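You operate a simulated robot arm through the tools that you are given. There is no shell and no other tool. Be economical: measure what you need, move in short steps, check, and stop when the job is done.

You are at the controls of a simulated two-armed robot. One attempt, no reset.

TASK
Stack the 25 gasket box from the steel ledge on top of the 40 gasket box. Put the small beaker labelled "A" from the top of the mixing table on the holed plate there. Take the lid off the white lidded tube and lay it down on the top of the mixing table. Open the rack drawer, put the tape roll on the feed shelf at the end of the machine away in the inside of the rack drawer, then shut the drawer. Put the ticket marked "204" from the feed shelf at the end of the machine on the grey plate and the ticket that says "736" on the white job card there. The order is free. Set down upright: small beaker.

The check looks at the end state, three seconds after you hand in, the way a careful person would. Anything else that was tipped, shoved, dropped, spilled or broken makes it a failure. Lids that push on must go on centred and level and be pressed home; caps that screw on are set level and turned clockwise until they are tight.

THE ROBOT
Two 7-joint arms with two-finger parallel grippers on one trunk, on a base that drives. Base frame: it is fixed to the floor where the robot stands at the start and does not move with it; the origin is under the middle of the robot, x ahead of it, y to its left, z up; the surface under the hand at the start is at about z = 860. Lengths are in mm, angles in degrees, forces in N, time in s.
The left shoulder is at the start at [30, 119, 985], the right one opposite. With the tool pointing down near the work surface each hand reaches from about 280 to 680 mm from the robot's upright axis, wherever it stands, measured 20 degrees to its own side. Places, roughly: gasket box [500, 250, 1000]; grey plate (13x11x1 cm) [2000, 2500, 900]; holed plate [-5250, 3250, 1000]; inside of the rack drawer [-400, -700, 900]; job card [1750, 2500, 1000]; rack drawer [-400, -600, 900]; small beaker [-5500, 3000, 1000]; tape roll (7x7x4 cm) [1200, 2600, 900]; ticket [1250, 2500, 1000]; white lidded tube (7x7x15 cm) [-5200, 3400, 1000]. Payload 3.43 kg a hand.
The TCP of each hand is the grasp point between the finger pads, 30 mm short of the fingertips. In the tool frame z runs along the fingers and y along their closing line. The gripper opens to 94 mm. The fingers are 28 mm wide and 10 mm thick; the gripper's body (50 by 96 mm) begins 55 mm behind the TCP.
Orientation is that of the tool frame in the base frame, as a unit quaternion [x, y, z, w]. With the fingers straight down and closing along the base's y, the tool's x points along the base's -x, its y along +y and its z along -z.

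THE INTERFACE
- The arms move only by the tool nudge_tool. It takes "left_targets", "right_targets" or both (then of equal length, played together; a hand with none holds still); each is a list of rows, each a list of 7 numbers: the shift along the base's x, y, z in cm, then the turn, a rotation vector about the base's x, y, z in degrees, then the opening, from 0 (shut) to 1 (fully open). In form: [[tx, ty, tz, ax, ay, az, hand], ...]. A call has 1 to 10 rows; each row is the pose to reach, as a shift and turn from the pose commanded when the call began. Each row takes 0.2 s and may step no farther than 50 mm and 8.6 degrees from the row before; otherwise, or with a gripper value out of range, the whole call is refused. A pose out of reach is approached as far as the arm can. The call stops where the force on the tool passes 40 N (or 10 N more than at its start, if that is more) or the arm is blocked; 0.2 s more then pass. Each finger travels about 72 mm/s and halts on what it meets, pressing with about 39 N; the grip force reading is that of the motor and also rises with nothing between the fingers. The clock runs only during rows and for 0.2 s after the last one: add rows that repeat a pose to give the fingers time. It gives the time, the measured TCP pose, the force on the tool (base axes), the opening and the grip force at its end, in the units of the frame above (readings bear some noise), with the torque about the TCP (base axes, N m) and any sound that the robot's microphone picked up, and new pictures: "pictures" is both (left out), scene, wrist or none (wrist: the cameras of the hands that moved).
- Cameras (640 x 400 px; columns grow to the right, rows downward): "scene" is now at [14.4, -35.5, 1670]; the picture's right is [-0.64, -0.77, 0.00], its down [-0.71, 0.60, -0.36] and it looks along [0.28, -0.23, -0.93] (base axes); focal length 214 px, centre (320, 200). "left" rides on the left gripper at [76, -14, -102] in its tool frame; the picture's right is [0.18, 0.98, 0.00], its down [-0.75, 0.14, -0.64] and it looks along [-0.63, 0.12, 0.77] (tool axes); focal length 243 px, centre (320, 200). "right" rides on the right gripper at [76, 14, -102] in its tool frame; the picture's right is [-0.18, 0.98, 0.00], its down [-0.75, -0.14, -0.64] and it looks along [-0.63, -0.12, 0.77] (tool axes); focal length 243 px, centre (320, 200). There is no depth. A picture from a camera that has moved, and an enlarged one, comes with that camera's place and axes in the base frame and with its lens.
- slide_trunk(by): slides the trunk up (or, below 0, down) by that many mm; the arms and the scene camera ride with it, the base frame stays. It gives what a move gives, with no picture.
- roll_base(legs): drives the robot by 1 to 6 legs, each [ahead, turn to the left] in mm and degrees, along the robot's own axes; the way and the turn of a leg run together, so that a leg with both is an arc; at most 1500 mm and 180 degrees a leg. The arms and the cameras ride along, it lands a little off, and it stops where it bumps. It gives what a move gives, and a new picture of the scene camera.
- aim_head(pan, tilt): turns the head with the scene camera to pan (to the left, within 143 degrees either way) and tilt (down, from -29 to 69), counted from straight ahead of the robot. It gives what a move gives, and a new picture of the scene camera.
- enlarge(camera, box): a new picture of the part [left, top, right, bottom] of that camera's present view, enlarged. It takes no simulated time.
- job_done(): hands the job in; it is judged then, once.

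Go step by step. Nothing tells you exact positions but the pictures and the camera data: compare them with the known pose of the tool, close in by small moves and look again before you grip or let go. The budget is 196 turns and 260 pictures, counting those below and the enlarged ones. Unless the task says otherwise, let go and move clear before handing in, and close with one line.

The tools are called after "Call:" by a JSON object that holds its "op" and its "data". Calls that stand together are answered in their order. nudge_tool: Moves the arms, as the interface text tells. Its arguments: {"type":"object","properties":{"left_targets":{"type":"array"},"right_targets":{"type":"array"},"pictures":{"type":"string","enum":["both","scene","wrist","none"]}},"required":[]} The other tools are called the same way: slide_trunk (by) slides the trunk up or down; roll_base (legs) drives the base; aim_head (pan, tilt) turns the head that bears the scene camera; enlarge (camera, box) takes an enlarged picture of a part of a camera's view; job_done () hands the job in.

At the start:

```text
time_s: 0.0
left_ee_pos: [460.8, 310.6, 1140.7]
left_orientation: [0.0, 1.0, 0.001, -0.001]
left_contact_force: [0.2, -0.1, 0.3]
left_wrist_torque: [0.01, -0.03, -0.01]
left_opening: 94.1
left_finger_force: 0.1
right_ee_pos: [357.5, -57.4, 1096.7]
right_orientation: [0.0, 1.0, -0.001, 0.0]
right_contact_force: [0.9, -0.6, -0.1]
right_wrist_torque: [-0.02, 0.01, 0.0]
right_opening: 93.9
right_finger_force: 0.1
trunk travel left (down, up): [-250.0, 160.0]
robot x, y, heading: [2.4, 0.2, -0.1]
head pan, tilt: [-39.9, 68.8]
```

scene: 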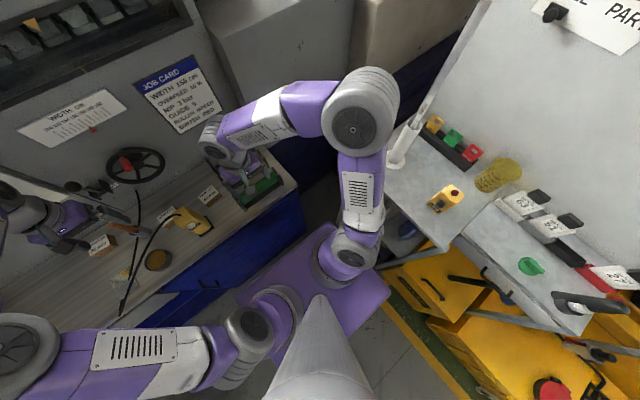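
right: 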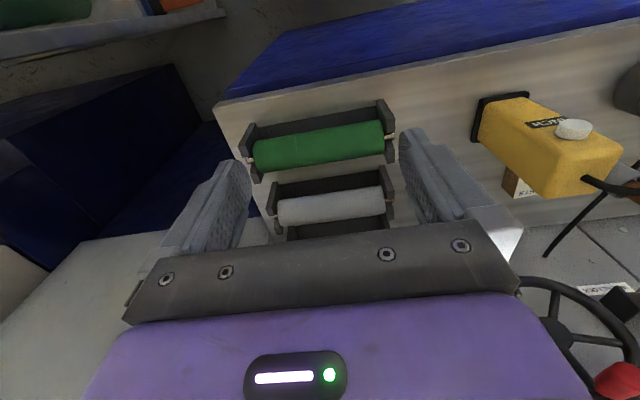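
left: 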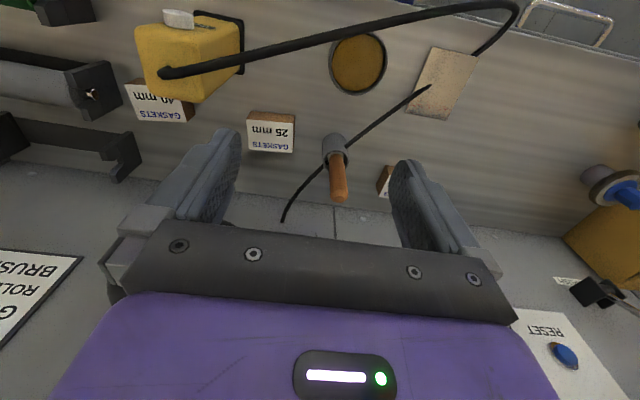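

I see the ledge in front with gasket boxes (25 and 40 visible in the left wrist view). I'll aim the head at it to look more closely.

Call:
{"op": "aim_head", "data": {"pan": 25, "tilt": 55}}

Call:
{"op": "enlarge", "data": {"camera": "left", "box": [100, 60, 440, 260]}}

```text
time_s: 1.4
left_ee_pos: [459.7, 309.2, 1141.0]
left_orientation: [0.0, 1.0, 0.0, 0.001]
left_contact_force: [0.0, 0.0, -0.1]
left_wrist_torque: [0.01, 0.0, 0.0]
left_opening: 94.0
left_finger_force: 0.1
right_ee_pos: [359.3, -58.1, 1096.3]
right_orientation: [0.0, 1.0, -0.001, 0.0]
right_contact_force: [-0.2, 1.0, 1.6]
right_wrist_torque: [0.07, 0.0, 0.0]
right_opening: 94.0
right_finger_force: 0.1
trunk travel left (down, up): [-250.0, 160.0]
robot x, y, heading: [2.0, -2.9, -0.1]
head pan, tilt: [25.0, 55.0]
camera scene: at [36.9, 30.8, 1685.4], right [0.42, -0.91, 0.0], down [-0.74, -0.35, -0.57], along [0.52, 0.24, -0.82], focal length 214 px, centre (320, 200)
```

scene: 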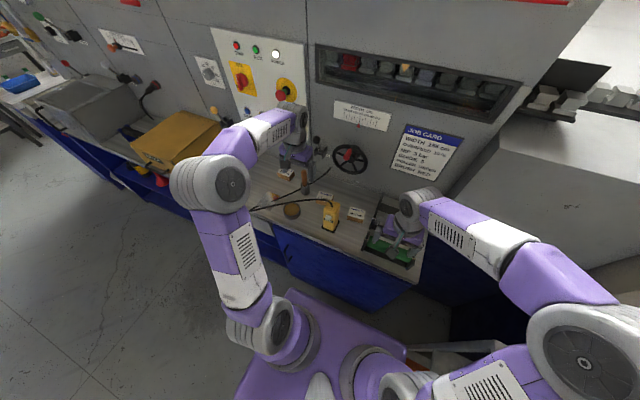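

```text
1.88 times, centred on (270, 160) of left
camera zoom: at [384.7, 294.9, 1242.3], right [-0.18, 0.98, 0.0], down [0.75, 0.14, 0.64], along [0.63, 0.12, -0.77], focal length 457 px, centre (414, 275)
```

zoom: 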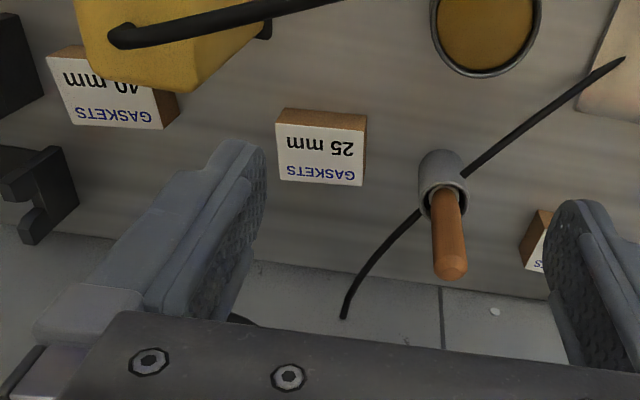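

Call:
{"op": "enlarge", "data": {"camera": "scene", "box": [220, 140, 440, 278]}}

```text
2.90 times, centred on (330, 209) of scene
camera zoom: at [36.9, 30.8, 1685.4], right [0.42, -0.91, 0.0], down [-0.74, -0.35, -0.57], along [0.52, 0.24, -0.82], focal length 622 px, centre (291, 174)
```

zoom: 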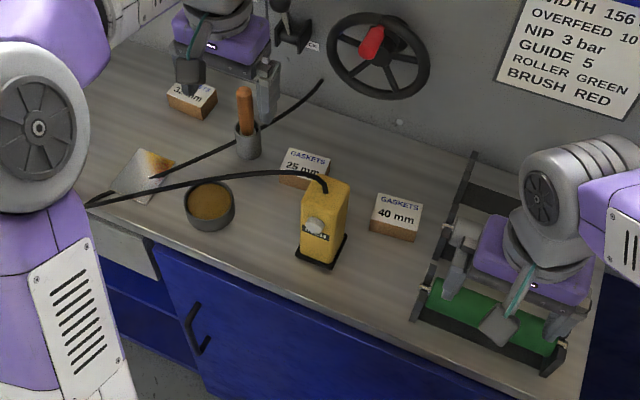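

Call:
{"op": "nudge_tool", "data": {"left_targets": [[3, -1, 0, 0, 0, 0, 1], [6, -3, 0, 0, 0, 0, 1], [9, -6, 0, 0, 0, 0, 1]], "pictures": "both"}}

```text
time_s: 2.2
left_ee_pos: [551.0, 249.0, 1137.9]
left_orientation: [0.0, 1.0, 0.001, 0.0]
left_contact_force: [-0.3, 0.2, -1.1]
left_wrist_torque: [0.02, 0.03, 0.0]
left_opening: 93.9
left_finger_force: 0.1
right_ee_pos: [359.0, -59.2, 1095.9]
right_orientation: [-0.001, 1.0, 0.0, -0.001]
right_contact_force: [0.9, 0.6, -0.3]
right_wrist_torque: [0.0, 0.03, -0.04]
right_opening: 94.0
right_finger_force: 0.0
trunk travel left (down, up): [-250.0, 160.0]
robot x, y, heading: [0.2, -2.3, -0.0]
head pan, tilt: [25.0, 55.0]
camera scene: at [38.6, 29.6, 1685.4], right [0.42, -0.91, 0.0], down [-0.74, -0.35, -0.57], along [0.52, 0.24, -0.82], focal length 214 px, centre (320, 200)
camera left: at [475.6, 232.9, 1238.7], right [-0.18, 0.98, 0.0], down [0.75, 0.14, 0.64], along [0.63, 0.12, -0.77], focal length 243 px, centre (320, 200)
```

scene: 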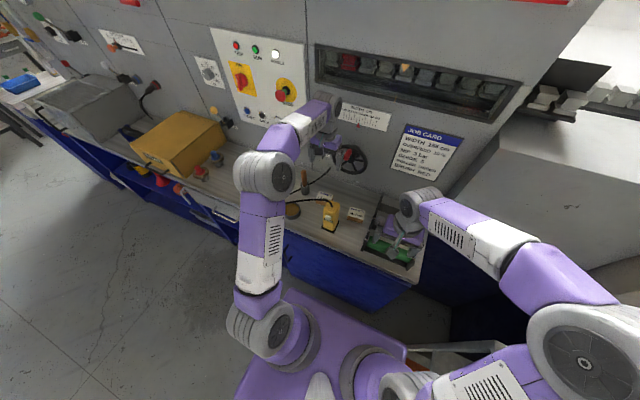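
left: 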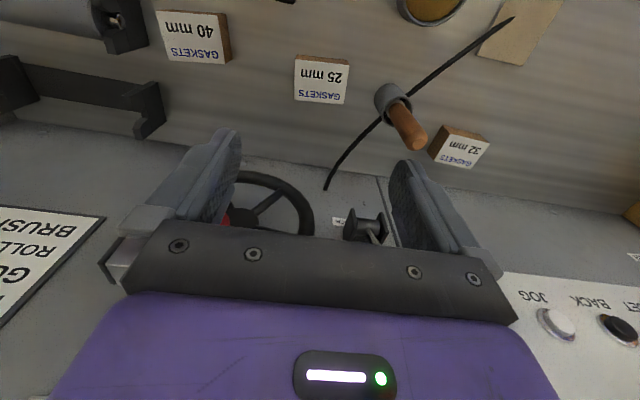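

Call:
{"op": "enlarge", "data": {"camera": "left", "box": [140, 0, 380, 150]}}

Call:
{"op": "enlarge", "data": {"camera": "scene", "box": [280, 160, 400, 235]}}

```text
2.67 times, centred on (260, 75) of left
camera zoom: at [475.6, 232.9, 1238.7], right [-0.18, 0.98, 0.0], down [0.75, 0.14, 0.64], along [0.63, 0.12, -0.77], focal length 647 px, centre (480, 533)
```

zoom: 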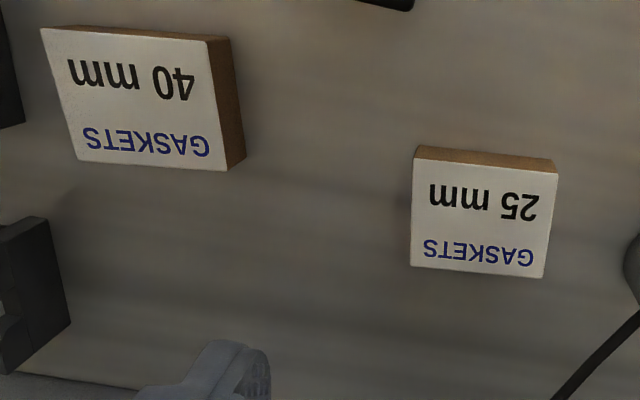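

```text
5.33 times, centred on (340, 198) of scene
camera zoom: at [38.6, 29.6, 1685.4], right [0.42, -0.91, 0.0], down [-0.74, -0.35, -0.57], along [0.52, 0.24, -0.82], focal length 1144 px, centre (213, 213)
```

zoom: 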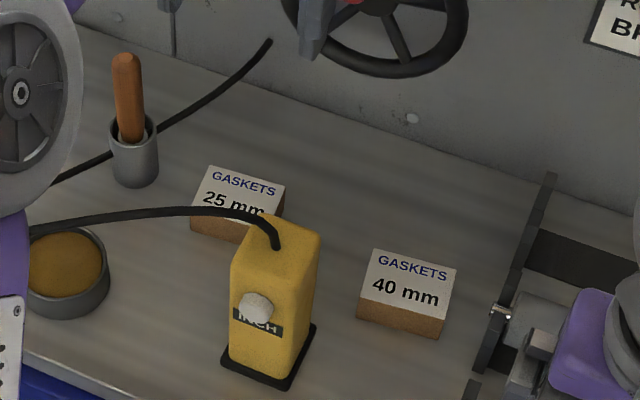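

The 25 box is at about (560, 250), with its top at about z 899. The 40 box is at about (540, 94), at the same height. I'll lower the left hand over the 25 box and stop partway to check.

Call:
{"op": "nudge_tool", "data": {"left_targets": [[1.2, 0.1, -4, 0, 0, 5, 1], [1.2, 0.1, -9, 0, 0, 5, 1], [1.2, 0.1, -14, 0, 0, 5, 1], [1.2, 0.1, -17, 0, 0, 5, 1], [1.2, 0.1, -17, 0, 0, 5, 1]]}}

```text
time_s: 3.4
left_ee_pos: [558.7, 250.2, 969.3]
left_orientation: [-0.043, 0.999, 0.0, 0.0]
left_contact_force: [0.3, 0.2, 0.7]
left_wrist_torque: [0.0, 0.03, -0.05]
left_opening: 93.9
left_finger_force: 0.1
right_ee_pos: [359.2, -57.0, 1096.0]
right_orientation: [0.001, 1.0, -0.001, 0.0]
right_contact_force: [0.1, -0.7, -0.1]
right_wrist_torque: [-0.01, 0.01, 0.0]
right_opening: 94.0
right_finger_force: 0.1
trunk travel left (down, up): [-250.0, 160.0]
robot x, y, heading: [2.1, 0.8, -0.1]
head pan, tilt: [25.0, 55.0]
camera scene: at [36.6, 30.8, 1685.5], right [0.42, -0.91, 0.0], down [-0.74, -0.35, -0.57], along [0.52, 0.24, -0.82], focal length 214 px, centre (320, 200)
camera left: at [486.0, 228.7, 1070.3], right [-0.27, 0.96, 0.0], down [0.74, 0.21, 0.64], along [0.62, 0.17, -0.77], focal length 243 px, centre (320, 200)
```

scene: 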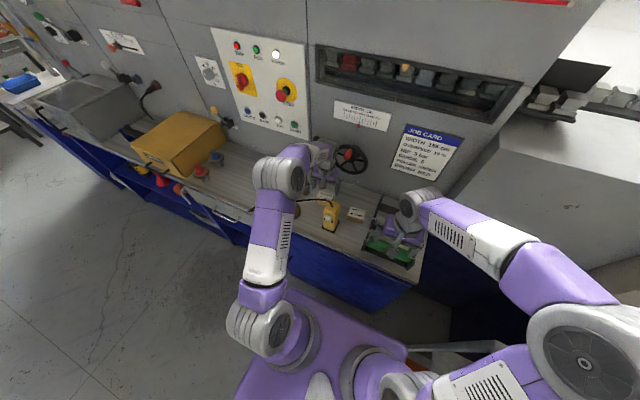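
left: 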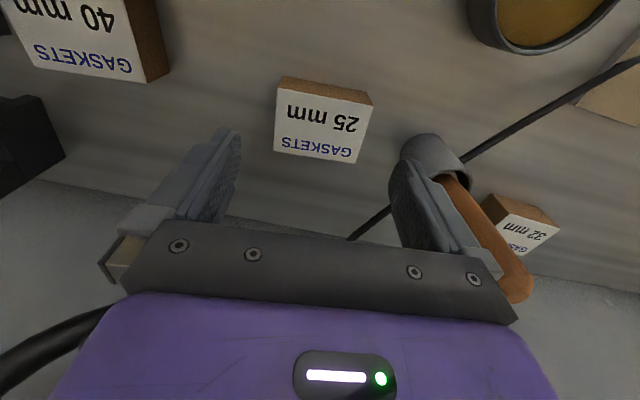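

Call:
{"op": "enlarge", "data": {"camera": "scene", "box": [250, 135, 378, 215]}}

```text
5.00 times, centred on (314, 175) of scene
camera zoom: at [36.6, 30.8, 1685.5], right [0.42, -0.91, 0.0], down [-0.74, -0.35, -0.57], along [0.52, 0.24, -0.82], focal length 1072 px, centre (350, 325)
```

zoom: 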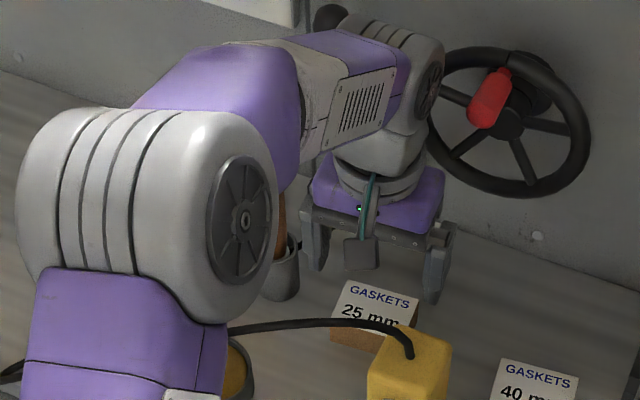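

Call:
{"op": "nudge_tool", "data": {"left_targets": [[0.3, -0.3, -3, 0, 0, 0.5, 1], [0.3, -0.3, -5, 0, 0, 0.5, 1], [0.3, -0.3, -6.7, 0, 0, 0.5, 1], [0.3, -0.3, -6.7, 0, 0, 0.5, 1]]}}

```text
time_s: 4.4
left_ee_pos: [564.6, 247.2, 903.3]
left_orientation: [-0.048, 0.999, 0.0, 0.001]
left_contact_force: [0.1, 0.5, 0.1]
left_wrist_torque: [0.01, -0.01, -0.01]
left_opening: 94.2
left_finger_force: 0.0
right_ee_pos: [358.2, -57.7, 1095.9]
right_orientation: [0.0, 1.0, 0.0, 0.0]
right_contact_force: [-0.4, 0.3, 0.1]
right_wrist_torque: [-0.01, -0.01, 0.01]
right_opening: 93.9
right_finger_force: 0.2
trunk travel left (down, up): [-250.0, 160.0]
robot x, y, heading: [-2.8, 0.1, 0.0]
head pan, tilt: [25.0, 55.0]
camera scene: at [36.5, 30.8, 1685.5], right [0.42, -0.91, 0.0], down [-0.74, -0.35, -0.57], along [0.52, 0.24, -0.82], focal length 214 px, centre (320, 200)
camera left: at [490.4, 224.6, 1004.9], right [-0.28, 0.96, 0.0], down [0.74, 0.21, 0.64], along [0.62, 0.18, -0.77], focal length 243 px, centre (320, 200)
```

scene: 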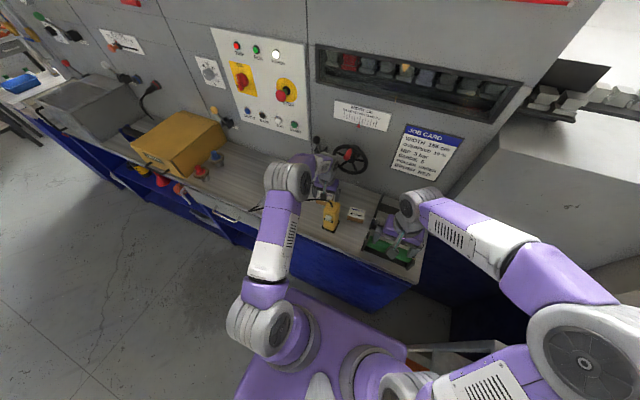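
left: 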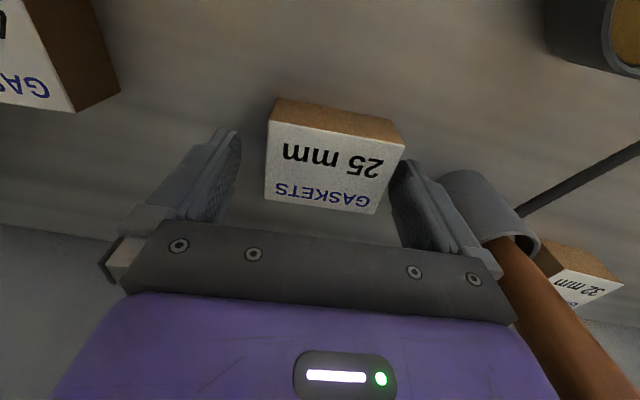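

Call:
{"op": "nudge_tool", "data": {"left_targets": [[0, 0, 0, 0, 0, 0, 0.7], [0, 0, 0, 0, 0, 0, 0.5], [0, 0, 0, 0, 0, 0, 0.5], [0, 0, 0, 0, 0, 0, 0.5]], "pictures": "wrist"}}

```text
time_s: 5.4
left_ee_pos: [564.3, 247.3, 904.6]
left_orientation: [-0.048, 0.999, 0.001, 0.0]
left_contact_force: [0.7, -0.3, 1.0]
left_wrist_torque: [0.0, 0.01, 0.0]
left_opening: 69.0
left_finger_force: 38.9
right_ee_pos: [359.0, -57.9, 1095.3]
right_orientation: [-0.001, 1.0, 0.0, 0.0]
right_contact_force: [0.1, 0.5, -0.7]
right_wrist_torque: [-0.01, -0.01, 0.0]
right_opening: 94.1
right_finger_force: 0.1
trunk travel left (down, up): [-250.0, 160.0]
robot x, y, heading: [1.6, 1.3, 0.1]
head pan, tilt: [25.0, 55.0]
camera left: at [490.6, 224.5, 1004.9], right [-0.28, 0.96, 0.0], down [0.74, 0.21, 0.64], along [0.62, 0.18, -0.77], focal length 243 px, centre (320, 200)
```

left: 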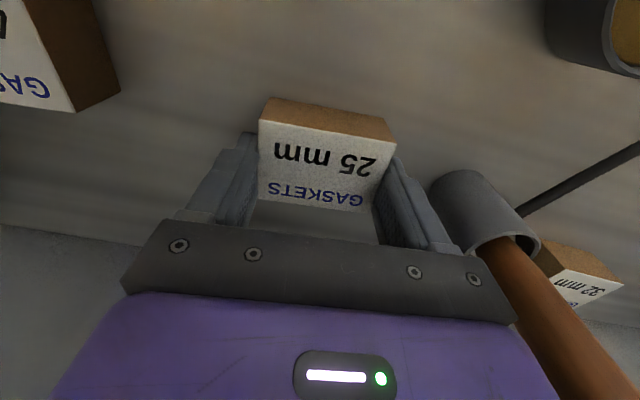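

Call:
{"op": "nudge_tool", "data": {"left_targets": [[0, 0, 3, 0, 0, 0, 0.5], [0, 0, 7, 0, 0, 0, 0.5], [0, 0, 12, 0, 0, 0, 0.5], [0, -4.5, 12, 0, 0, 0, 0.5], [-0.5, -9, 12, 0, 0, 1, 0.5], [-1.5, -13, 12, 0, 0, 2, 0.5], [-2.0, -15.5, 12, 0, 0, 2, 0.5], [-2.0, -15.5, 12, 0, 0, 2, 0.5]]}}

```text
time_s: 6.5
left_ee_pos: [556.0, 197.3, 1023.3]
left_orientation: [-0.053, 0.999, 0.004, -0.009]
left_contact_force: [-16.2, 4.1, 2.4]
left_wrist_torque: [-0.44, -1.85, 0.07]
left_opening: 68.8
left_finger_force: 38.6
right_ee_pos: [356.2, -58.2, 1095.6]
right_orientation: [0.0, 1.0, 0.001, 0.001]
right_contact_force: [-1.1, -1.1, -0.3]
right_wrist_torque: [0.01, 0.01, 0.02]
right_opening: 94.1
right_finger_force: 0.1
trunk travel left (down, up): [-250.0, 160.0]
robot x, y, heading: [-3.8, 1.1, 0.1]
head pan, tilt: [25.0, 55.0]
stopped in row 5 (left hand): the force on the tool passed its limit at 78 N (the readings are from after the stop); the commanded pose is now the measured one
camera scene: at [33.4, 28.1, 1685.6], right [0.42, -0.91, 0.0], down [-0.74, -0.35, -0.58], along [0.52, 0.25, -0.82], focal length 214 px, centre (320, 200)
camera left: at [483.5, 173.1, 1125.7], right [-0.29, 0.96, 0.01], down [0.74, 0.22, 0.63], along [0.6, 0.19, -0.78], focal length 243 px, centre (320, 200)
```

scene: 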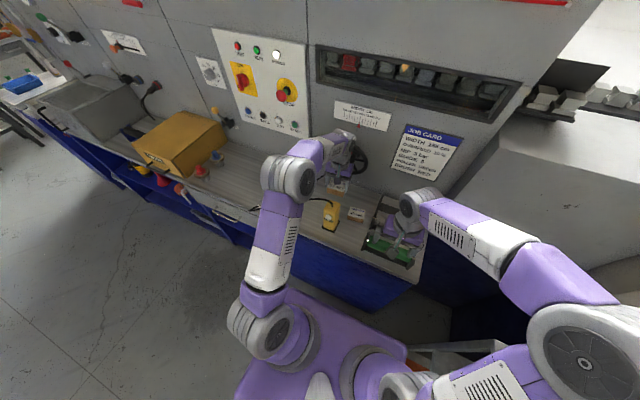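
left: 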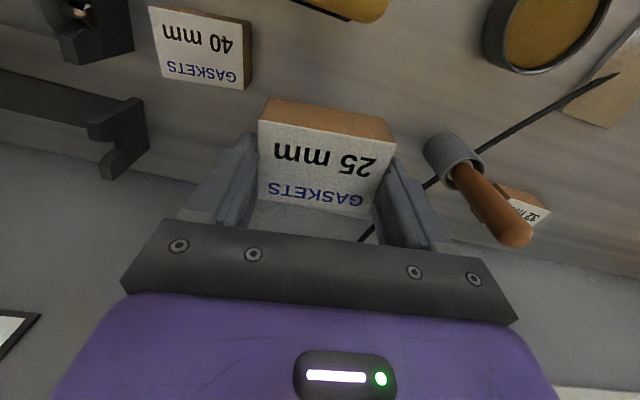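

Call:
{"op": "enlarge", "data": {"camera": "scene", "box": [280, 115, 408, 230]}}

```text
3.48 times, centred on (344, 172) of scene
camera zoom: at [33.4, 28.1, 1685.6], right [0.42, -0.91, 0.0], down [-0.74, -0.35, -0.58], along [0.52, 0.25, -0.82], focal length 746 px, centre (236, 296)
```

zoom: 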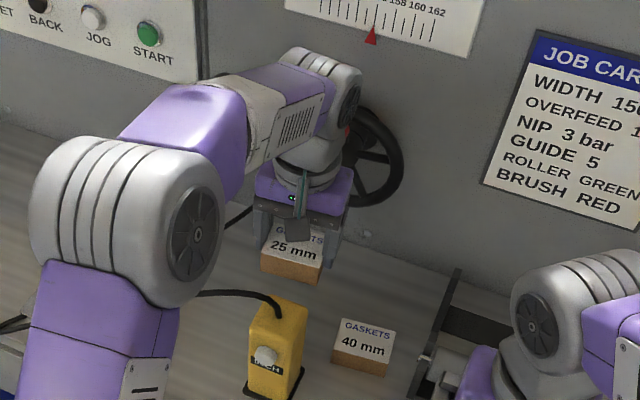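

The wrist touched the handwheel knob on the wall. I'll back off toward the robot, rise, and go round it.

Call:
{"op": "nudge_tool", "data": {"left_targets": [[-1.5, 0.3, 0, 0, 0, 0, 0.5], [-2.5, 0.3, 2, 0, 0, 0, 0.5], [-4, 0, 5, 0, 0, 0, 0.5], [-4.5, 0, 8.5, 0, 0, 0, 0.5], [-4.5, -4, 8.5, 0, 0, 0, 0.5], [-4.5, -8, 8.5, 0, 0, 0, 0.5], [-4.5, -10.5, 8.5, 0, 0, 2, 0.5], [-4.5, -10.5, 8.5, 0, 0, 2, 0.5]]}}

```text
time_s: 8.2
left_ee_pos: [514.0, 90.6, 1107.4]
left_orientation: [-0.069, 0.998, 0.001, -0.007]
left_contact_force: [1.2, -0.5, -0.5]
left_wrist_torque: [-0.01, -0.01, -0.03]
left_opening: 69.0
left_finger_force: 39.1
right_ee_pos: [358.6, -56.2, 1094.9]
right_orientation: [-0.001, 1.0, 0.0, 0.0]
right_contact_force: [0.1, 0.4, 0.3]
right_wrist_torque: [-0.01, -0.01, -0.03]
right_opening: 94.1
right_finger_force: 0.0
trunk travel left (down, up): [-250.0, 160.0]
robot x, y, heading: [0.8, 3.1, -0.0]
head pan, tilt: [25.0, 55.0]
camera scene: at [36.4, 32.1, 1685.4], right [0.42, -0.91, 0.0], down [-0.74, -0.35, -0.57], along [0.52, 0.24, -0.82], focal length 214 px, centre (320, 200)
camera left: at [443.0, 65.0, 1209.3], right [-0.32, 0.95, 0.01], down [0.74, 0.24, 0.63], along [0.6, 0.21, -0.77], focal length 243 px, centre (320, 200)
```

scene: 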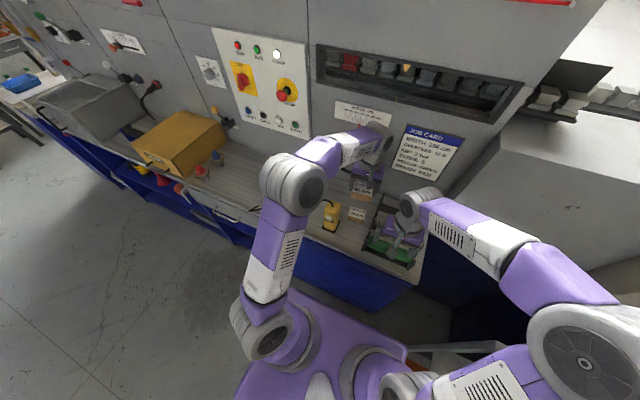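
left: 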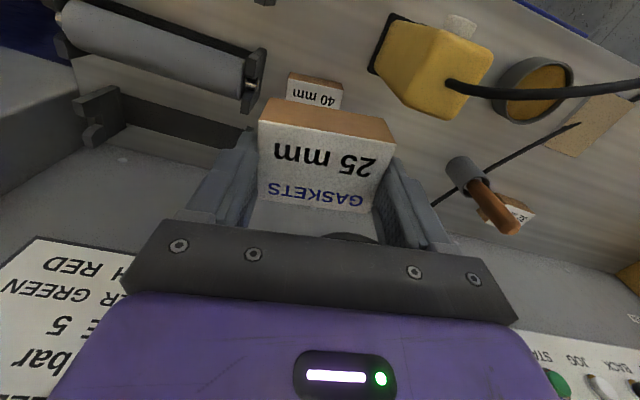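

Call:
{"op": "nudge_tool", "data": {"left_targets": [[1.5, 0.2, -3, 0, -0.8, 0, 0.5], [3.4, 0.4, -7, 0, -0.8, -0.5, 0.5], [3.4, 0.4, -10, 0, -0.8, -0.5, 0.5], [3.4, 0.4, -12, 0, -0.8, -0.5, 0.5], [3.4, 0.4, -12, 0, -0.8, -0.5, 0.5]], "pictures": "wrist"}}

Call:
{"op": "enlarge", "data": {"camera": "scene", "box": [300, 125, 428, 245]}}

```text
time_s: 9.4
left_ee_pos: [548.8, 95.7, 988.9]
left_orientation: [-0.064, 0.998, 0.001, 0.0]
left_contact_force: [0.3, -0.3, 0.1]
left_wrist_torque: [0.0, -0.03, 0.0]
left_opening: 68.8
left_finger_force: 38.7
right_ee_pos: [357.6, -55.9, 1095.3]
right_orientation: [-0.002, 1.0, 0.0, 0.001]
right_contact_force: [-0.4, 0.0, 0.4]
right_wrist_torque: [0.02, 0.02, 0.02]
right_opening: 93.9
right_finger_force: 0.0
trunk travel left (down, up): [-250.0, 160.0]
robot x, y, heading: [0.9, -0.3, 0.1]
head pan, tilt: [25.0, 55.0]
camera left: at [474.2, 70.7, 1088.8], right [-0.31, 0.95, 0.0], down [0.73, 0.24, 0.64], along [0.61, 0.2, -0.77], focal length 243 px, centre (320, 200)
```

left: 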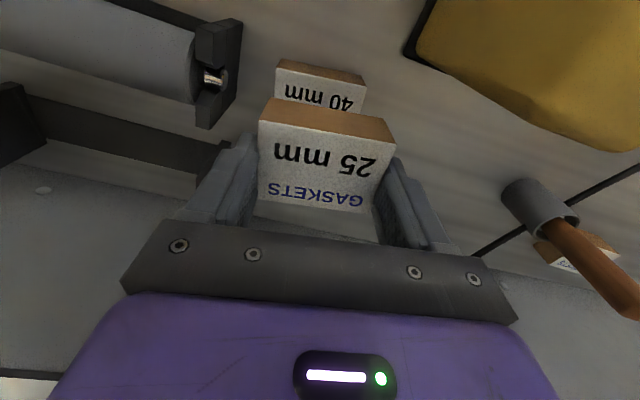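

```text
3.33 times, centred on (364, 185) of scene
camera zoom: at [36.3, 31.6, 1685.5], right [0.42, -0.91, 0.0], down [-0.74, -0.35, -0.57], along [0.52, 0.24, -0.82], focal length 715 px, centre (173, 250)
```

zoom: 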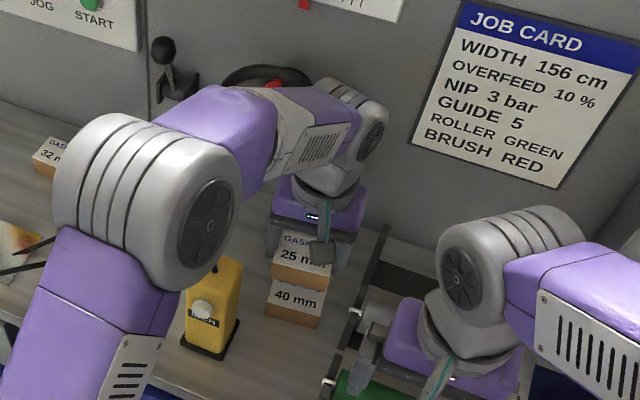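

Call:
{"op": "nudge_tool", "data": {"left_targets": [[-0.4, -0.35, -2, 0, 0, 0.7, 0.5], [-0.4, -0.35, -4, 0, 0, 0.7, 0.5], [-0.4, -0.35, -4.7, 0, 0, 0.7, 0.5], [-0.4, -0.35, -4.7, 0, 0, 0.7, 0.5]], "pictures": "wrist"}}

Call:
{"op": "enlarge", "data": {"camera": "scene", "box": [335, 185, 383, 225]}}

```text
time_s: 10.4
left_ee_pos: [544.3, 92.1, 940.0]
left_orientation: [-0.07, 0.998, 0.002, 0.0]
left_contact_force: [0.4, -0.2, -1.1]
left_wrist_torque: [0.02, 0.02, 0.02]
left_opening: 68.7
left_finger_force: 39.1
right_ee_pos: [358.0, -55.8, 1096.0]
right_orientation: [-0.002, 1.0, 0.0, 0.0]
right_contact_force: [-0.2, -0.5, 1.0]
right_wrist_torque: [0.02, 0.02, 0.01]
right_opening: 94.2
right_finger_force: 0.1
trunk travel left (down, up): [-250.0, 160.0]
robot x, y, heading: [-2.6, 2.2, 0.1]
head pan, tilt: [25.0, 55.0]
camera left: at [470.7, 66.9, 1041.5], right [-0.32, 0.95, 0.0], down [0.73, 0.24, 0.64], along [0.61, 0.21, -0.77], focal length 243 px, centre (320, 200)
```

left: 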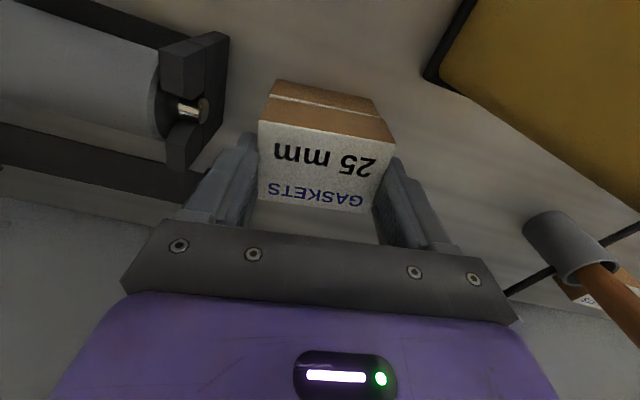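

```text
10.00 times, centred on (359, 205) of scene
camera zoom: at [36.6, 31.7, 1685.4], right [0.42, -0.91, 0.0], down [-0.74, -0.35, -0.57], along [0.52, 0.24, -0.82], focal length 2145 px, centre (-70, 150)
```

zoom: 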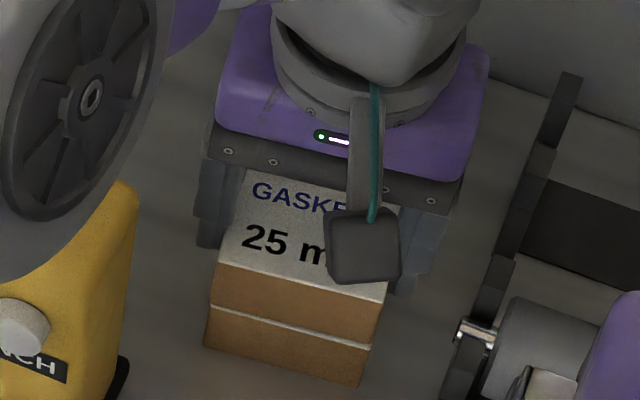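

Call:
{"op": "nudge_tool", "data": {"left_targets": [[-0.1, 0, -0.3, 0, 0, 0, 0.5], [-0.1, 0, -0.6, 0, 0, 0, 0.5], [-0.1, 0, -0.6, 0, 0, 0, 0.5]], "pictures": "wrist"}}

Call:
{"op": "enlarge", "data": {"camera": "scene", "box": [335, 185, 383, 225]}}

```text
time_s: 11.2
left_ee_pos: [542.4, 92.4, 938.0]
left_orientation: [-0.071, 0.997, 0.0, 0.003]
left_contact_force: [0.4, 2.7, 28.4]
left_wrist_torque: [0.12, 0.35, 0.02]
left_opening: 68.6
left_finger_force: 38.4
right_ee_pos: [357.2, -58.2, 1095.7]
right_orientation: [0.0, 1.0, 0.0, 0.001]
right_contact_force: [0.1, -0.4, 0.9]
right_wrist_torque: [-0.01, 0.03, -0.03]
right_opening: 94.2
right_finger_force: 0.1
trunk travel left (down, up): [-250.0, 160.0]
robot x, y, heading: [-4.0, -0.1, 0.3]
head pan, tilt: [25.0, 55.0]
camera left: at [468.8, 66.5, 1038.7], right [-0.32, 0.95, 0.0], down [0.72, 0.25, 0.65], along [0.61, 0.21, -0.76], focal length 243 px, centre (320, 200)
```

left: 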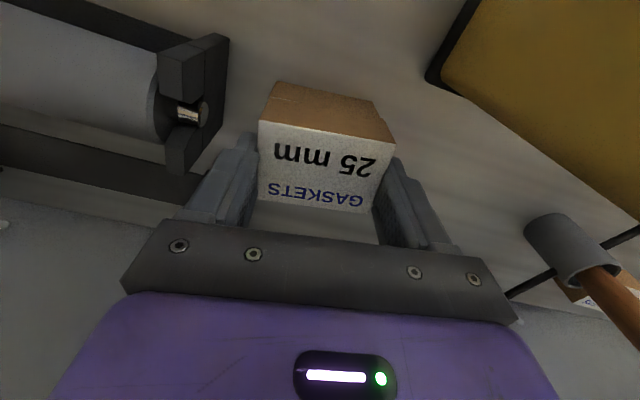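

```text
10.00 times, centred on (359, 205) of scene
camera zoom: at [33.6, 31.6, 1685.8], right [0.42, -0.91, 0.0], down [-0.74, -0.35, -0.57], along [0.52, 0.24, -0.82], focal length 2145 px, centre (-70, 150)
```

zoom: 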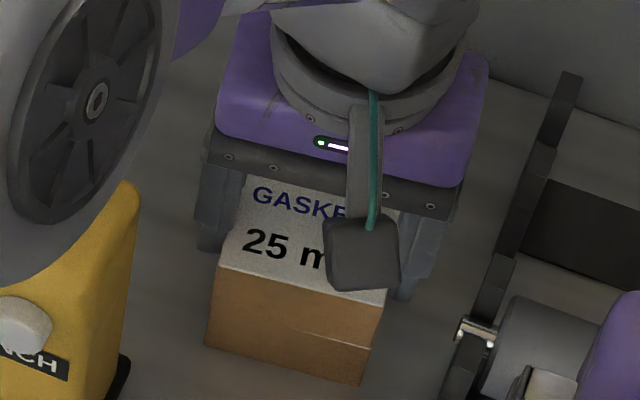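

The 25 box is seated flush on the 40 box. I'll open the hand and lift off.

Call:
{"op": "nudge_tool", "data": {"left_targets": [[0, 0, 0.3, 0, 0, 0, 0.6], [0, 0, 0.3, 0, 0, 0, 0.85], [0, 0, 0.3, 0, 0, 0, 0.85], [0, 0, 3, 0, 0, 0, 0.85], [0, 0, 8, 0, 0, 0, 0.9], [-2, 0, 12, 0, 0, 0, 0.9], [-4, 0, 16, 0, 0, 0, 0.9]]}}

Call:
{"op": "enlarge", "data": {"camera": "scene", "box": [250, 130, 410, 250]}}

```text
time_s: 12.8
left_ee_pos: [502.9, 91.2, 1095.0]
left_orientation: [-0.069, 0.998, 0.0, 0.0]
left_contact_force: [0.6, 0.4, 0.9]
left_wrist_torque: [0.03, -0.04, 0.01]
left_opening: 84.6
left_finger_force: 0.0
right_ee_pos: [357.7, -54.7, 1096.6]
right_orientation: [-0.001, 1.0, 0.001, 0.0]
right_contact_force: [-0.8, 0.2, 0.4]
right_wrist_torque: [-0.01, -0.02, -0.02]
right_opening: 93.9
right_finger_force: 0.1
trunk travel left (down, up): [-250.0, 160.0]
robot x, y, heading: [-2.4, -0.5, -0.3]
head pan, tilt: [25.0, 55.0]
camera scene: at [35.3, 31.7, 1685.5], right [0.42, -0.91, 0.0], down [-0.74, -0.35, -0.57], along [0.52, 0.24, -0.82], focal length 214 px, centre (320, 200)
camera left: at [429.3, 65.4, 1196.4], right [-0.32, 0.95, 0.0], down [0.73, 0.24, 0.64], along [0.61, 0.21, -0.77], focal length 243 px, centre (320, 200)
```

scene: 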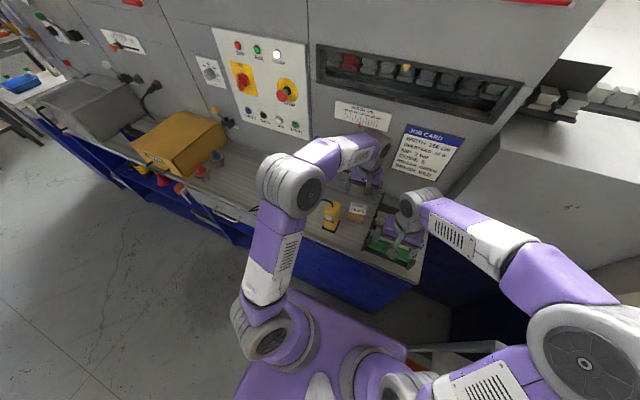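
left: 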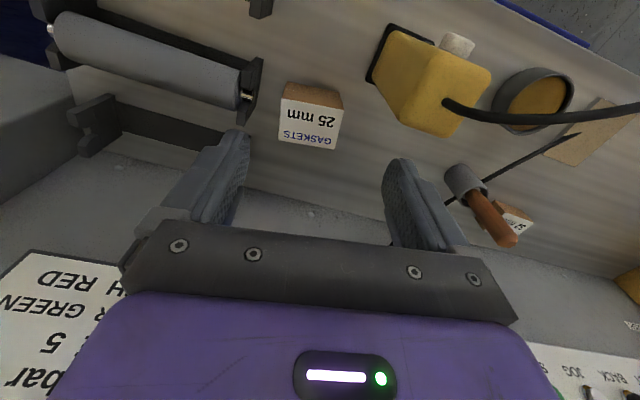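

```text
3.33 times, centred on (330, 190) of scene
camera zoom: at [35.3, 31.7, 1685.5], right [0.42, -0.91, 0.0], down [-0.74, -0.35, -0.57], along [0.52, 0.24, -0.82], focal length 715 px, centre (287, 233)
```

zoom: 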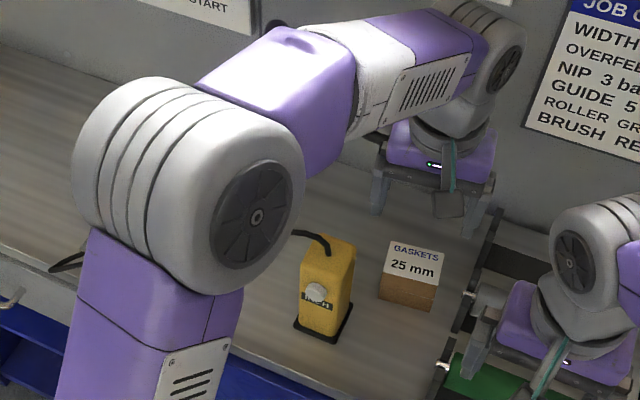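

The stack is done. I'll retract the left arm and look to the left toward the feed shelf.

Call:
{"op": "nudge_tool", "data": {"left_targets": [[-4, 0.5, 2, 0, 0, 0, 0.9], [-8, 2, 5, 0, 0, -7, 0.9], [-12, 4, 8, 0, 0, -8, 0.9], [-16, 6, 11, 0, 0, -8, 0.9], [-17, 8, 14, 0, 0, -8, 0.9]], "right_targets": [[0, 0, 3, 0, 0, 0, 0.9], [0, 0, 6, 0, 0, 0, 0.9], [-1, -1, 9, 0, 0, 0, 0.9], [-2, -3, 12, 0, 0, 0, 0.9], [-3, -5, 14, 0, 0, 0, 0.9]], "pictures": "none"}}

Call:
{"op": "aim_head", "data": {"pan": 70, "tilt": 25}}

Call:
{"op": "aim_head", "data": {"pan": -110, "tilt": 45}}

```text
refused: row 2 steps farther than a row can; nothing moved
```

```text
time_s: 14.0
left_ee_pos: [503.3, 91.1, 1094.4]
left_orientation: [-0.071, 0.997, 0.0, -0.001]
left_contact_force: [0.5, 0.8, 0.0]
left_wrist_torque: [0.01, -0.01, -0.03]
left_opening: 84.6
left_finger_force: 0.0
right_ee_pos: [358.2, -56.8, 1097.0]
right_orientation: [-0.001, 1.0, 0.001, 0.0]
right_contact_force: [0.1, -0.2, 0.2]
right_wrist_torque: [0.01, -0.02, -0.02]
right_opening: 93.8
right_finger_force: 0.1
trunk travel left (down, up): [-250.0, 160.0]
robot x, y, heading: [-1.7, 3.9, 0.1]
head pan, tilt: [70.0, 25.0]
camera scene: at [2.8, 87.6, 1729.4], right [0.94, -0.34, 0.0], down [-0.14, -0.4, -0.91], along [0.31, 0.85, -0.42], focal length 214 px, centre (320, 200)
```

scene: 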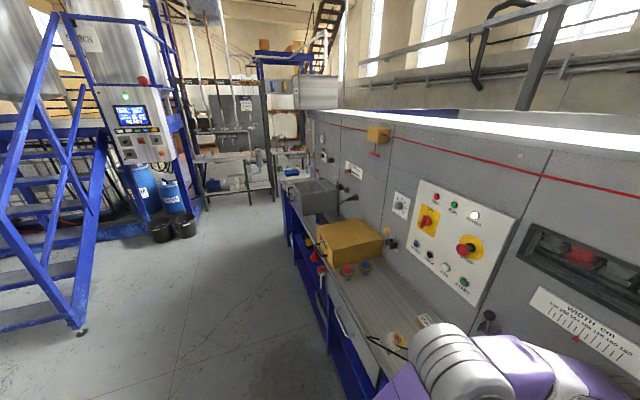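

```text
time_s: 16.7
left_ee_pos: [504.1, 91.6, 1093.6]
left_orientation: [-0.07, 0.998, 0.001, 0.0]
left_contact_force: [-0.2, 0.9, -0.4]
left_wrist_torque: [-0.04, 0.0, -0.01]
left_opening: 84.5
left_finger_force: 0.0
right_ee_pos: [358.9, -56.9, 1096.1]
right_orientation: [-0.001, 1.0, 0.0, -0.001]
right_contact_force: [-0.1, 1.2, -0.3]
right_wrist_torque: [0.0, 0.0, 0.0]
right_opening: 93.7
right_finger_force: 0.0
trunk travel left (down, up): [-250.0, 160.0]
robot x, y, heading: [4.2, 0.3, 0.2]
head pan, tilt: [-110.0, 45.0]
camera scene: at [-56.4, -75.5, 1698.9], right [-0.94, 0.34, 0.0], down [0.24, 0.67, -0.71], along [-0.24, -0.67, -0.71], focal length 214 px, centre (320, 200)
```

scene: 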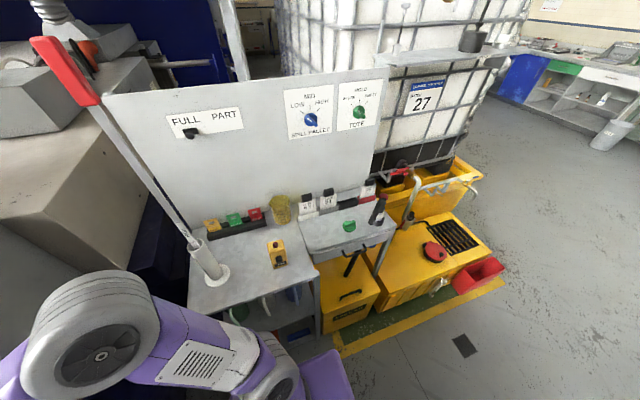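

Call:
{"op": "enlarge", "data": {"camera": "scene", "box": [230, 170, 430, 340]}}

Call:
{"op": "nudge_tool", "data": {"left_targets": [[-4, 0.5, 2, 0, 0, 0, 0.9], [-8, 1, 4, 0, 0, -4, 0.9], [-12, 2, 6, 0, 0, -8, 0.9], [-15, 4, 9, 0, 0, -8, 0.9], [-17, 6, 12, 0, 0, -8, 0.9]], "right_targets": [[0, 0, 3, 0, 0, 0, 0.9], [0, 0, 6, 0, 0, 0, 0.9], [-1, -1, 9, 0, 0, 0, 0.9], [-2, -3, 12, 0, 0, 0, 0.9], [-3, -5, 14, 0, 0, 0, 0.9]], "pictures": "none"}}

```text
2.35 times, centred on (330, 255) of scene
camera zoom: at [-56.4, -75.5, 1698.9], right [-0.94, 0.34, 0.0], down [0.24, 0.67, -0.71], along [-0.24, -0.67, -0.71], focal length 505 px, centre (296, 71)
```

zoom: 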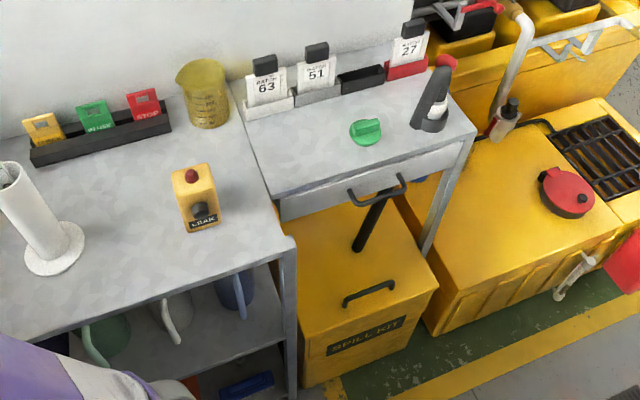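

```text
time_s: 17.9
left_ee_pos: [330.4, 151.8, 1214.0]
left_orientation: [0.0, 1.0, 0.001, 0.002]
left_contact_force: [-0.8, -0.6, 0.5]
left_wrist_torque: [0.04, -0.01, -0.02]
left_opening: 84.5
left_finger_force: 0.0
right_ee_pos: [327.5, -106.5, 1238.0]
right_orientation: [-0.002, 1.0, 0.0, 0.0]
right_contact_force: [0.5, -0.4, 0.9]
right_wrist_torque: [-0.01, -0.02, 0.03]
right_opening: 84.6
right_finger_force: 0.2
trunk travel left (down, up): [-250.0, 160.0]
robot x, y, heading: [-4.0, -2.0, 0.2]
head pan, tilt: [-110.0, 45.0]
```

Drawer found: it sits under the grey table, with a black bow handle facing +y. Next I'll back off and drive toward the feed shelf at the machine's end.

Call:
{"op": "aim_head", "data": {"pan": 0, "tilt": 30}}

Call:
{"op": "roll_base", "data": {"legs": [[-250, 0], [0, 90], [1400, 0]]}}

Call:
{"op": "aim_head", "data": {"pan": -40, "tilt": 20}}

```text
time_s: 19.7
left_ee_pos: [331.1, 151.8, 1214.0]
left_orientation: [-0.001, 1.0, 0.0, 0.0]
left_contact_force: [0.4, 0.2, 0.7]
left_wrist_torque: [0.01, 0.01, -0.01]
left_opening: 84.7
left_finger_force: 0.1
right_ee_pos: [327.9, -107.1, 1237.3]
right_orientation: [-0.001, 1.0, 0.0, 0.0]
right_contact_force: [-0.6, -0.8, 0.7]
right_wrist_torque: [-0.03, 0.0, -0.01]
right_opening: 84.6
right_finger_force: 0.1
trunk travel left (down, up): [-250.0, 160.0]
robot x, y, heading: [3.1, 2.9, 0.0]
head pan, tilt: [0.0, 30.0]
camera scene: at [61.7, 1.1, 1721.5], right [0.0, -1.0, 0.0], down [-0.5, 0.0, -0.87], along [0.87, 0.0, -0.5], focal length 214 px, centre (320, 200)
```

scene: 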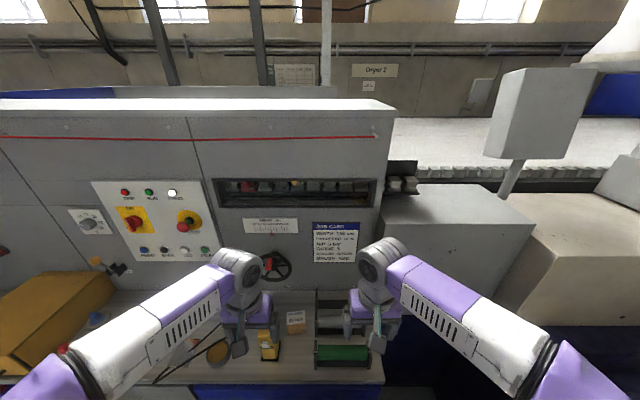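

```text
time_s: 32.0
left_ee_pos: [-388.3, 1738.4, 1213.6]
left_orientation: [-0.702, 0.712, 0.001, -0.001]
left_contact_force: [0.4, -0.5, -0.8]
left_wrist_torque: [0.0, -0.01, -0.03]
left_opening: 84.6
left_finger_force: 0.1
right_ee_pos: [-128.0, 1730.7, 1237.1]
right_orientation: [-0.702, 0.712, 0.0, 0.0]
right_contact_force: [0.5, 0.3, 0.4]
right_wrist_torque: [0.0, -0.01, -0.01]
right_opening: 84.5
right_finger_force: 0.2
trunk travel left (down, up): [-250.0, 160.0]
robot x, y, heading: [-244.1, 1402.8, 89.4]
head pan, tilt: [0.0, 30.0]
camera scene: at [-239.1, 1462.8, 1721.5], right [1.0, -0.01, 0.0], down [-0.01, -0.5, -0.87], along [0.01, 0.87, -0.5], focal length 214 px, centre (320, 200)
```

scene: 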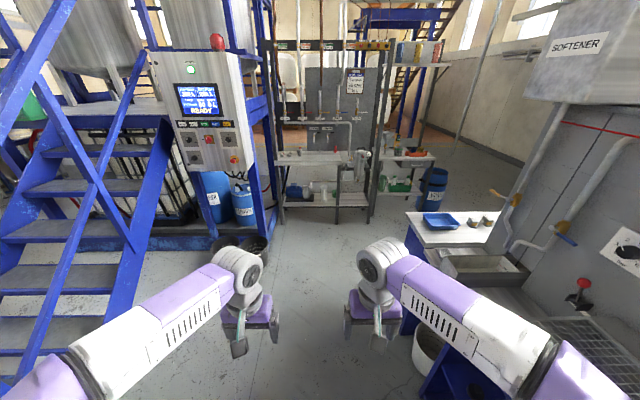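

```text
time_s: 33.0
left_ee_pos: [-387.6, 1736.6, 1213.0]
left_orientation: [-0.703, 0.711, 0.0, 0.0]
left_contact_force: [-0.8, -0.4, 0.2]
left_wrist_torque: [0.0, -0.02, 0.03]
left_opening: 84.6
left_finger_force: 0.1
right_ee_pos: [-128.9, 1728.1, 1237.0]
right_orientation: [-0.703, 0.711, 0.001, 0.0]
right_contact_force: [-0.3, 0.1, 0.0]
right_wrist_torque: [-0.01, 0.0, 0.0]
right_opening: 84.5
right_finger_force: 0.1
trunk travel left (down, up): [-250.0, 160.0]
robot x, y, heading: [-239.7, 1402.6, 89.2]
head pan, tilt: [-40.0, 20.0]
camera scene: at [-179.6, 1442.8, 1737.5], right [0.76, -0.65, 0.0], down [-0.22, -0.26, -0.94], along [0.61, 0.71, -0.34], focal length 214 px, centre (320, 200)
```

scene: 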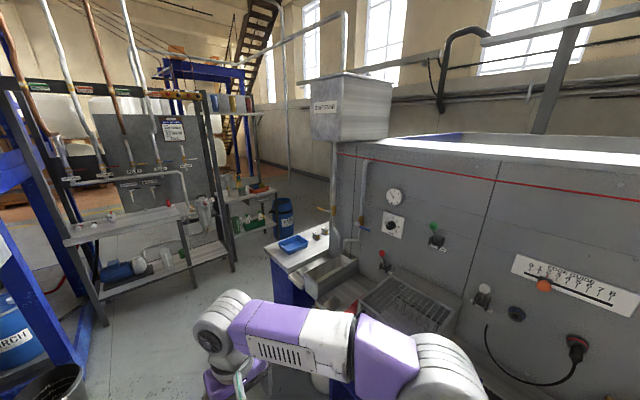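

Call:
{"op": "roll_base", "data": {"legs": [[1500, 0], [450, 0], [0, -90]]}}

Call:
{"op": "aim_head", "data": {"pan": -40, "tilt": 25}}

```text
time_s: 46.7
left_ee_pos: [138.3, 3501.6, 1212.7]
left_orientation: [0.021, 1.0, 0.001, 0.0]
left_contact_force: [-0.2, -0.7, -0.1]
left_wrist_torque: [0.0, -0.03, -0.01]
left_opening: 84.1
left_finger_force: 0.1
right_ee_pos: [122.4, 3243.2, 1237.1]
right_orientation: [0.021, 1.0, 0.0, 0.0]
right_contact_force: [1.0, -0.5, -1.1]
right_wrist_torque: [-0.03, -0.01, 0.01]
right_opening: 84.5
right_finger_force: 0.0
trunk travel left (down, up): [-250.0, 160.0]
robot x, y, heading: [-203.7, 3365.6, -2.3]
head pan, tilt: [-40.0, 20.0]
camera scene: at [-160.9, 3304.0, 1737.5], right [-0.67, -0.74, 0.0], down [-0.25, 0.23, -0.94], along [0.69, -0.63, -0.34], focal length 214 px, centre (320, 200)
```

scene: 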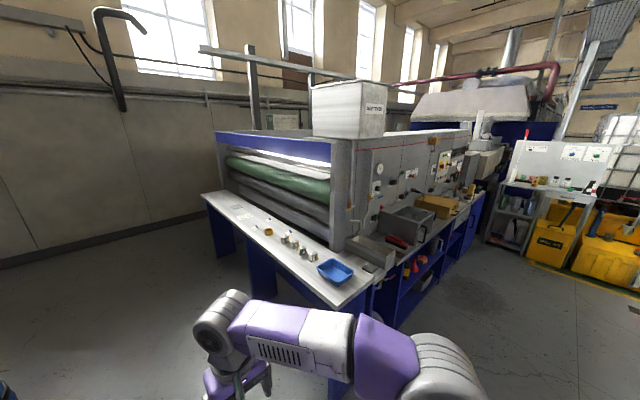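

```text
time_s: 47.4
left_ee_pos: [137.7, 3501.9, 1212.7]
left_orientation: [0.022, 1.0, 0.001, 0.0]
left_contact_force: [-0.1, 1.2, 0.3]
left_wrist_torque: [0.02, 0.01, -0.01]
left_opening: 84.7
left_finger_force: 0.1
right_ee_pos: [122.2, 3244.3, 1236.7]
right_orientation: [0.021, 1.0, 0.001, -0.001]
right_contact_force: [0.3, -0.5, -1.0]
right_wrist_torque: [0.0, -0.03, 0.03]
right_opening: 84.7
right_finger_force: 0.1
trunk travel left (down, up): [-250.0, 160.0]
robot x, y, heading: [-200.0, 3363.5, -2.5]
head pan, tilt: [-40.0, 25.0]
camera scene: at [-161.6, 3304.8, 1729.5], right [-0.67, -0.74, 0.0], down [-0.31, 0.28, -0.91], along [0.67, -0.61, -0.42], focal length 214 px, centre (320, 200)
```

scene: 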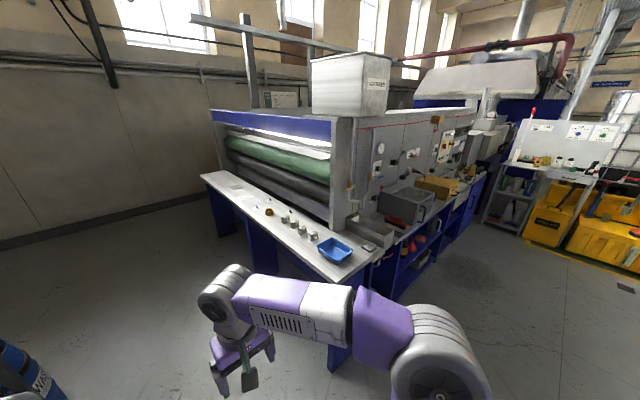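

Call:
{"op": "enlarge", "data": {"camera": "scene", "box": [190, 160, 390, 290]}}

```text
3.08 times, centred on (290, 225) of scene
camera zoom: at [-161.6, 3304.8, 1729.5], right [-0.67, -0.74, 0.0], down [-0.31, 0.28, -0.91], along [0.67, -0.61, -0.42], focal length 660 px, centre (412, 123)
```

zoom: 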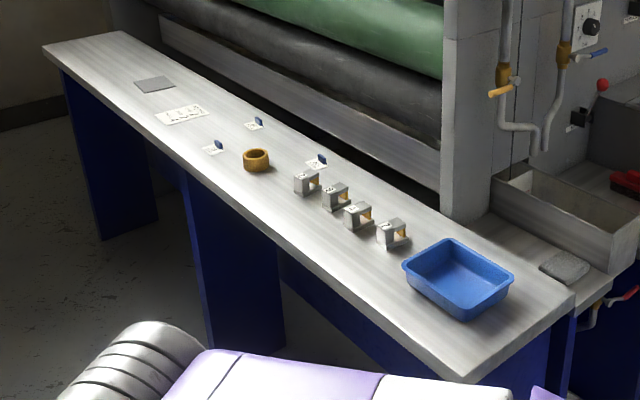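

Call:
{"op": "aim_head", "data": {"pan": 0, "tilt": 35}}

```text
time_s: 48.4
left_ee_pos: [138.1, 3500.1, 1213.6]
left_orientation: [0.021, 1.0, 0.0, 0.0]
left_contact_force: [0.4, 0.4, 0.3]
left_wrist_torque: [0.03, 0.0, 0.03]
left_opening: 84.7
left_finger_force: 0.0
right_ee_pos: [123.6, 3243.3, 1235.6]
right_orientation: [0.02, 1.0, 0.0, 0.0]
right_contact_force: [0.3, -0.9, -0.6]
right_wrist_torque: [-0.03, -0.01, 0.02]
right_opening: 84.6
right_finger_force: 0.0
trunk travel left (down, up): [-250.0, 160.0]
robot x, y, heading: [-200.2, 3364.9, -2.7]
head pan, tilt: [0.0, 35.0]
camera scene: at [-141.7, 3363.2, 1713.7], right [-0.04, -1.0, 0.0], down [-0.57, 0.02, -0.82], along [0.82, -0.03, -0.57], focal length 214 px, centre (320, 200)
```

scene: 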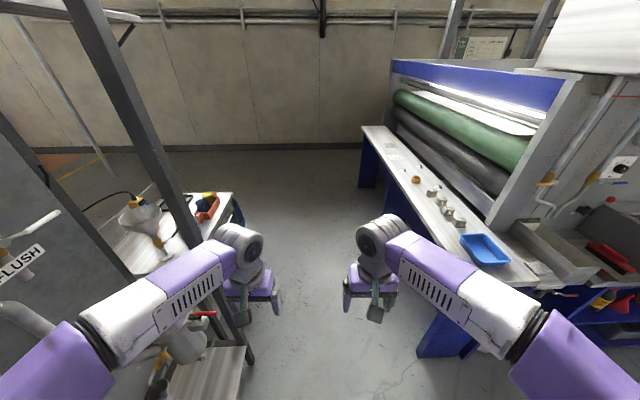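

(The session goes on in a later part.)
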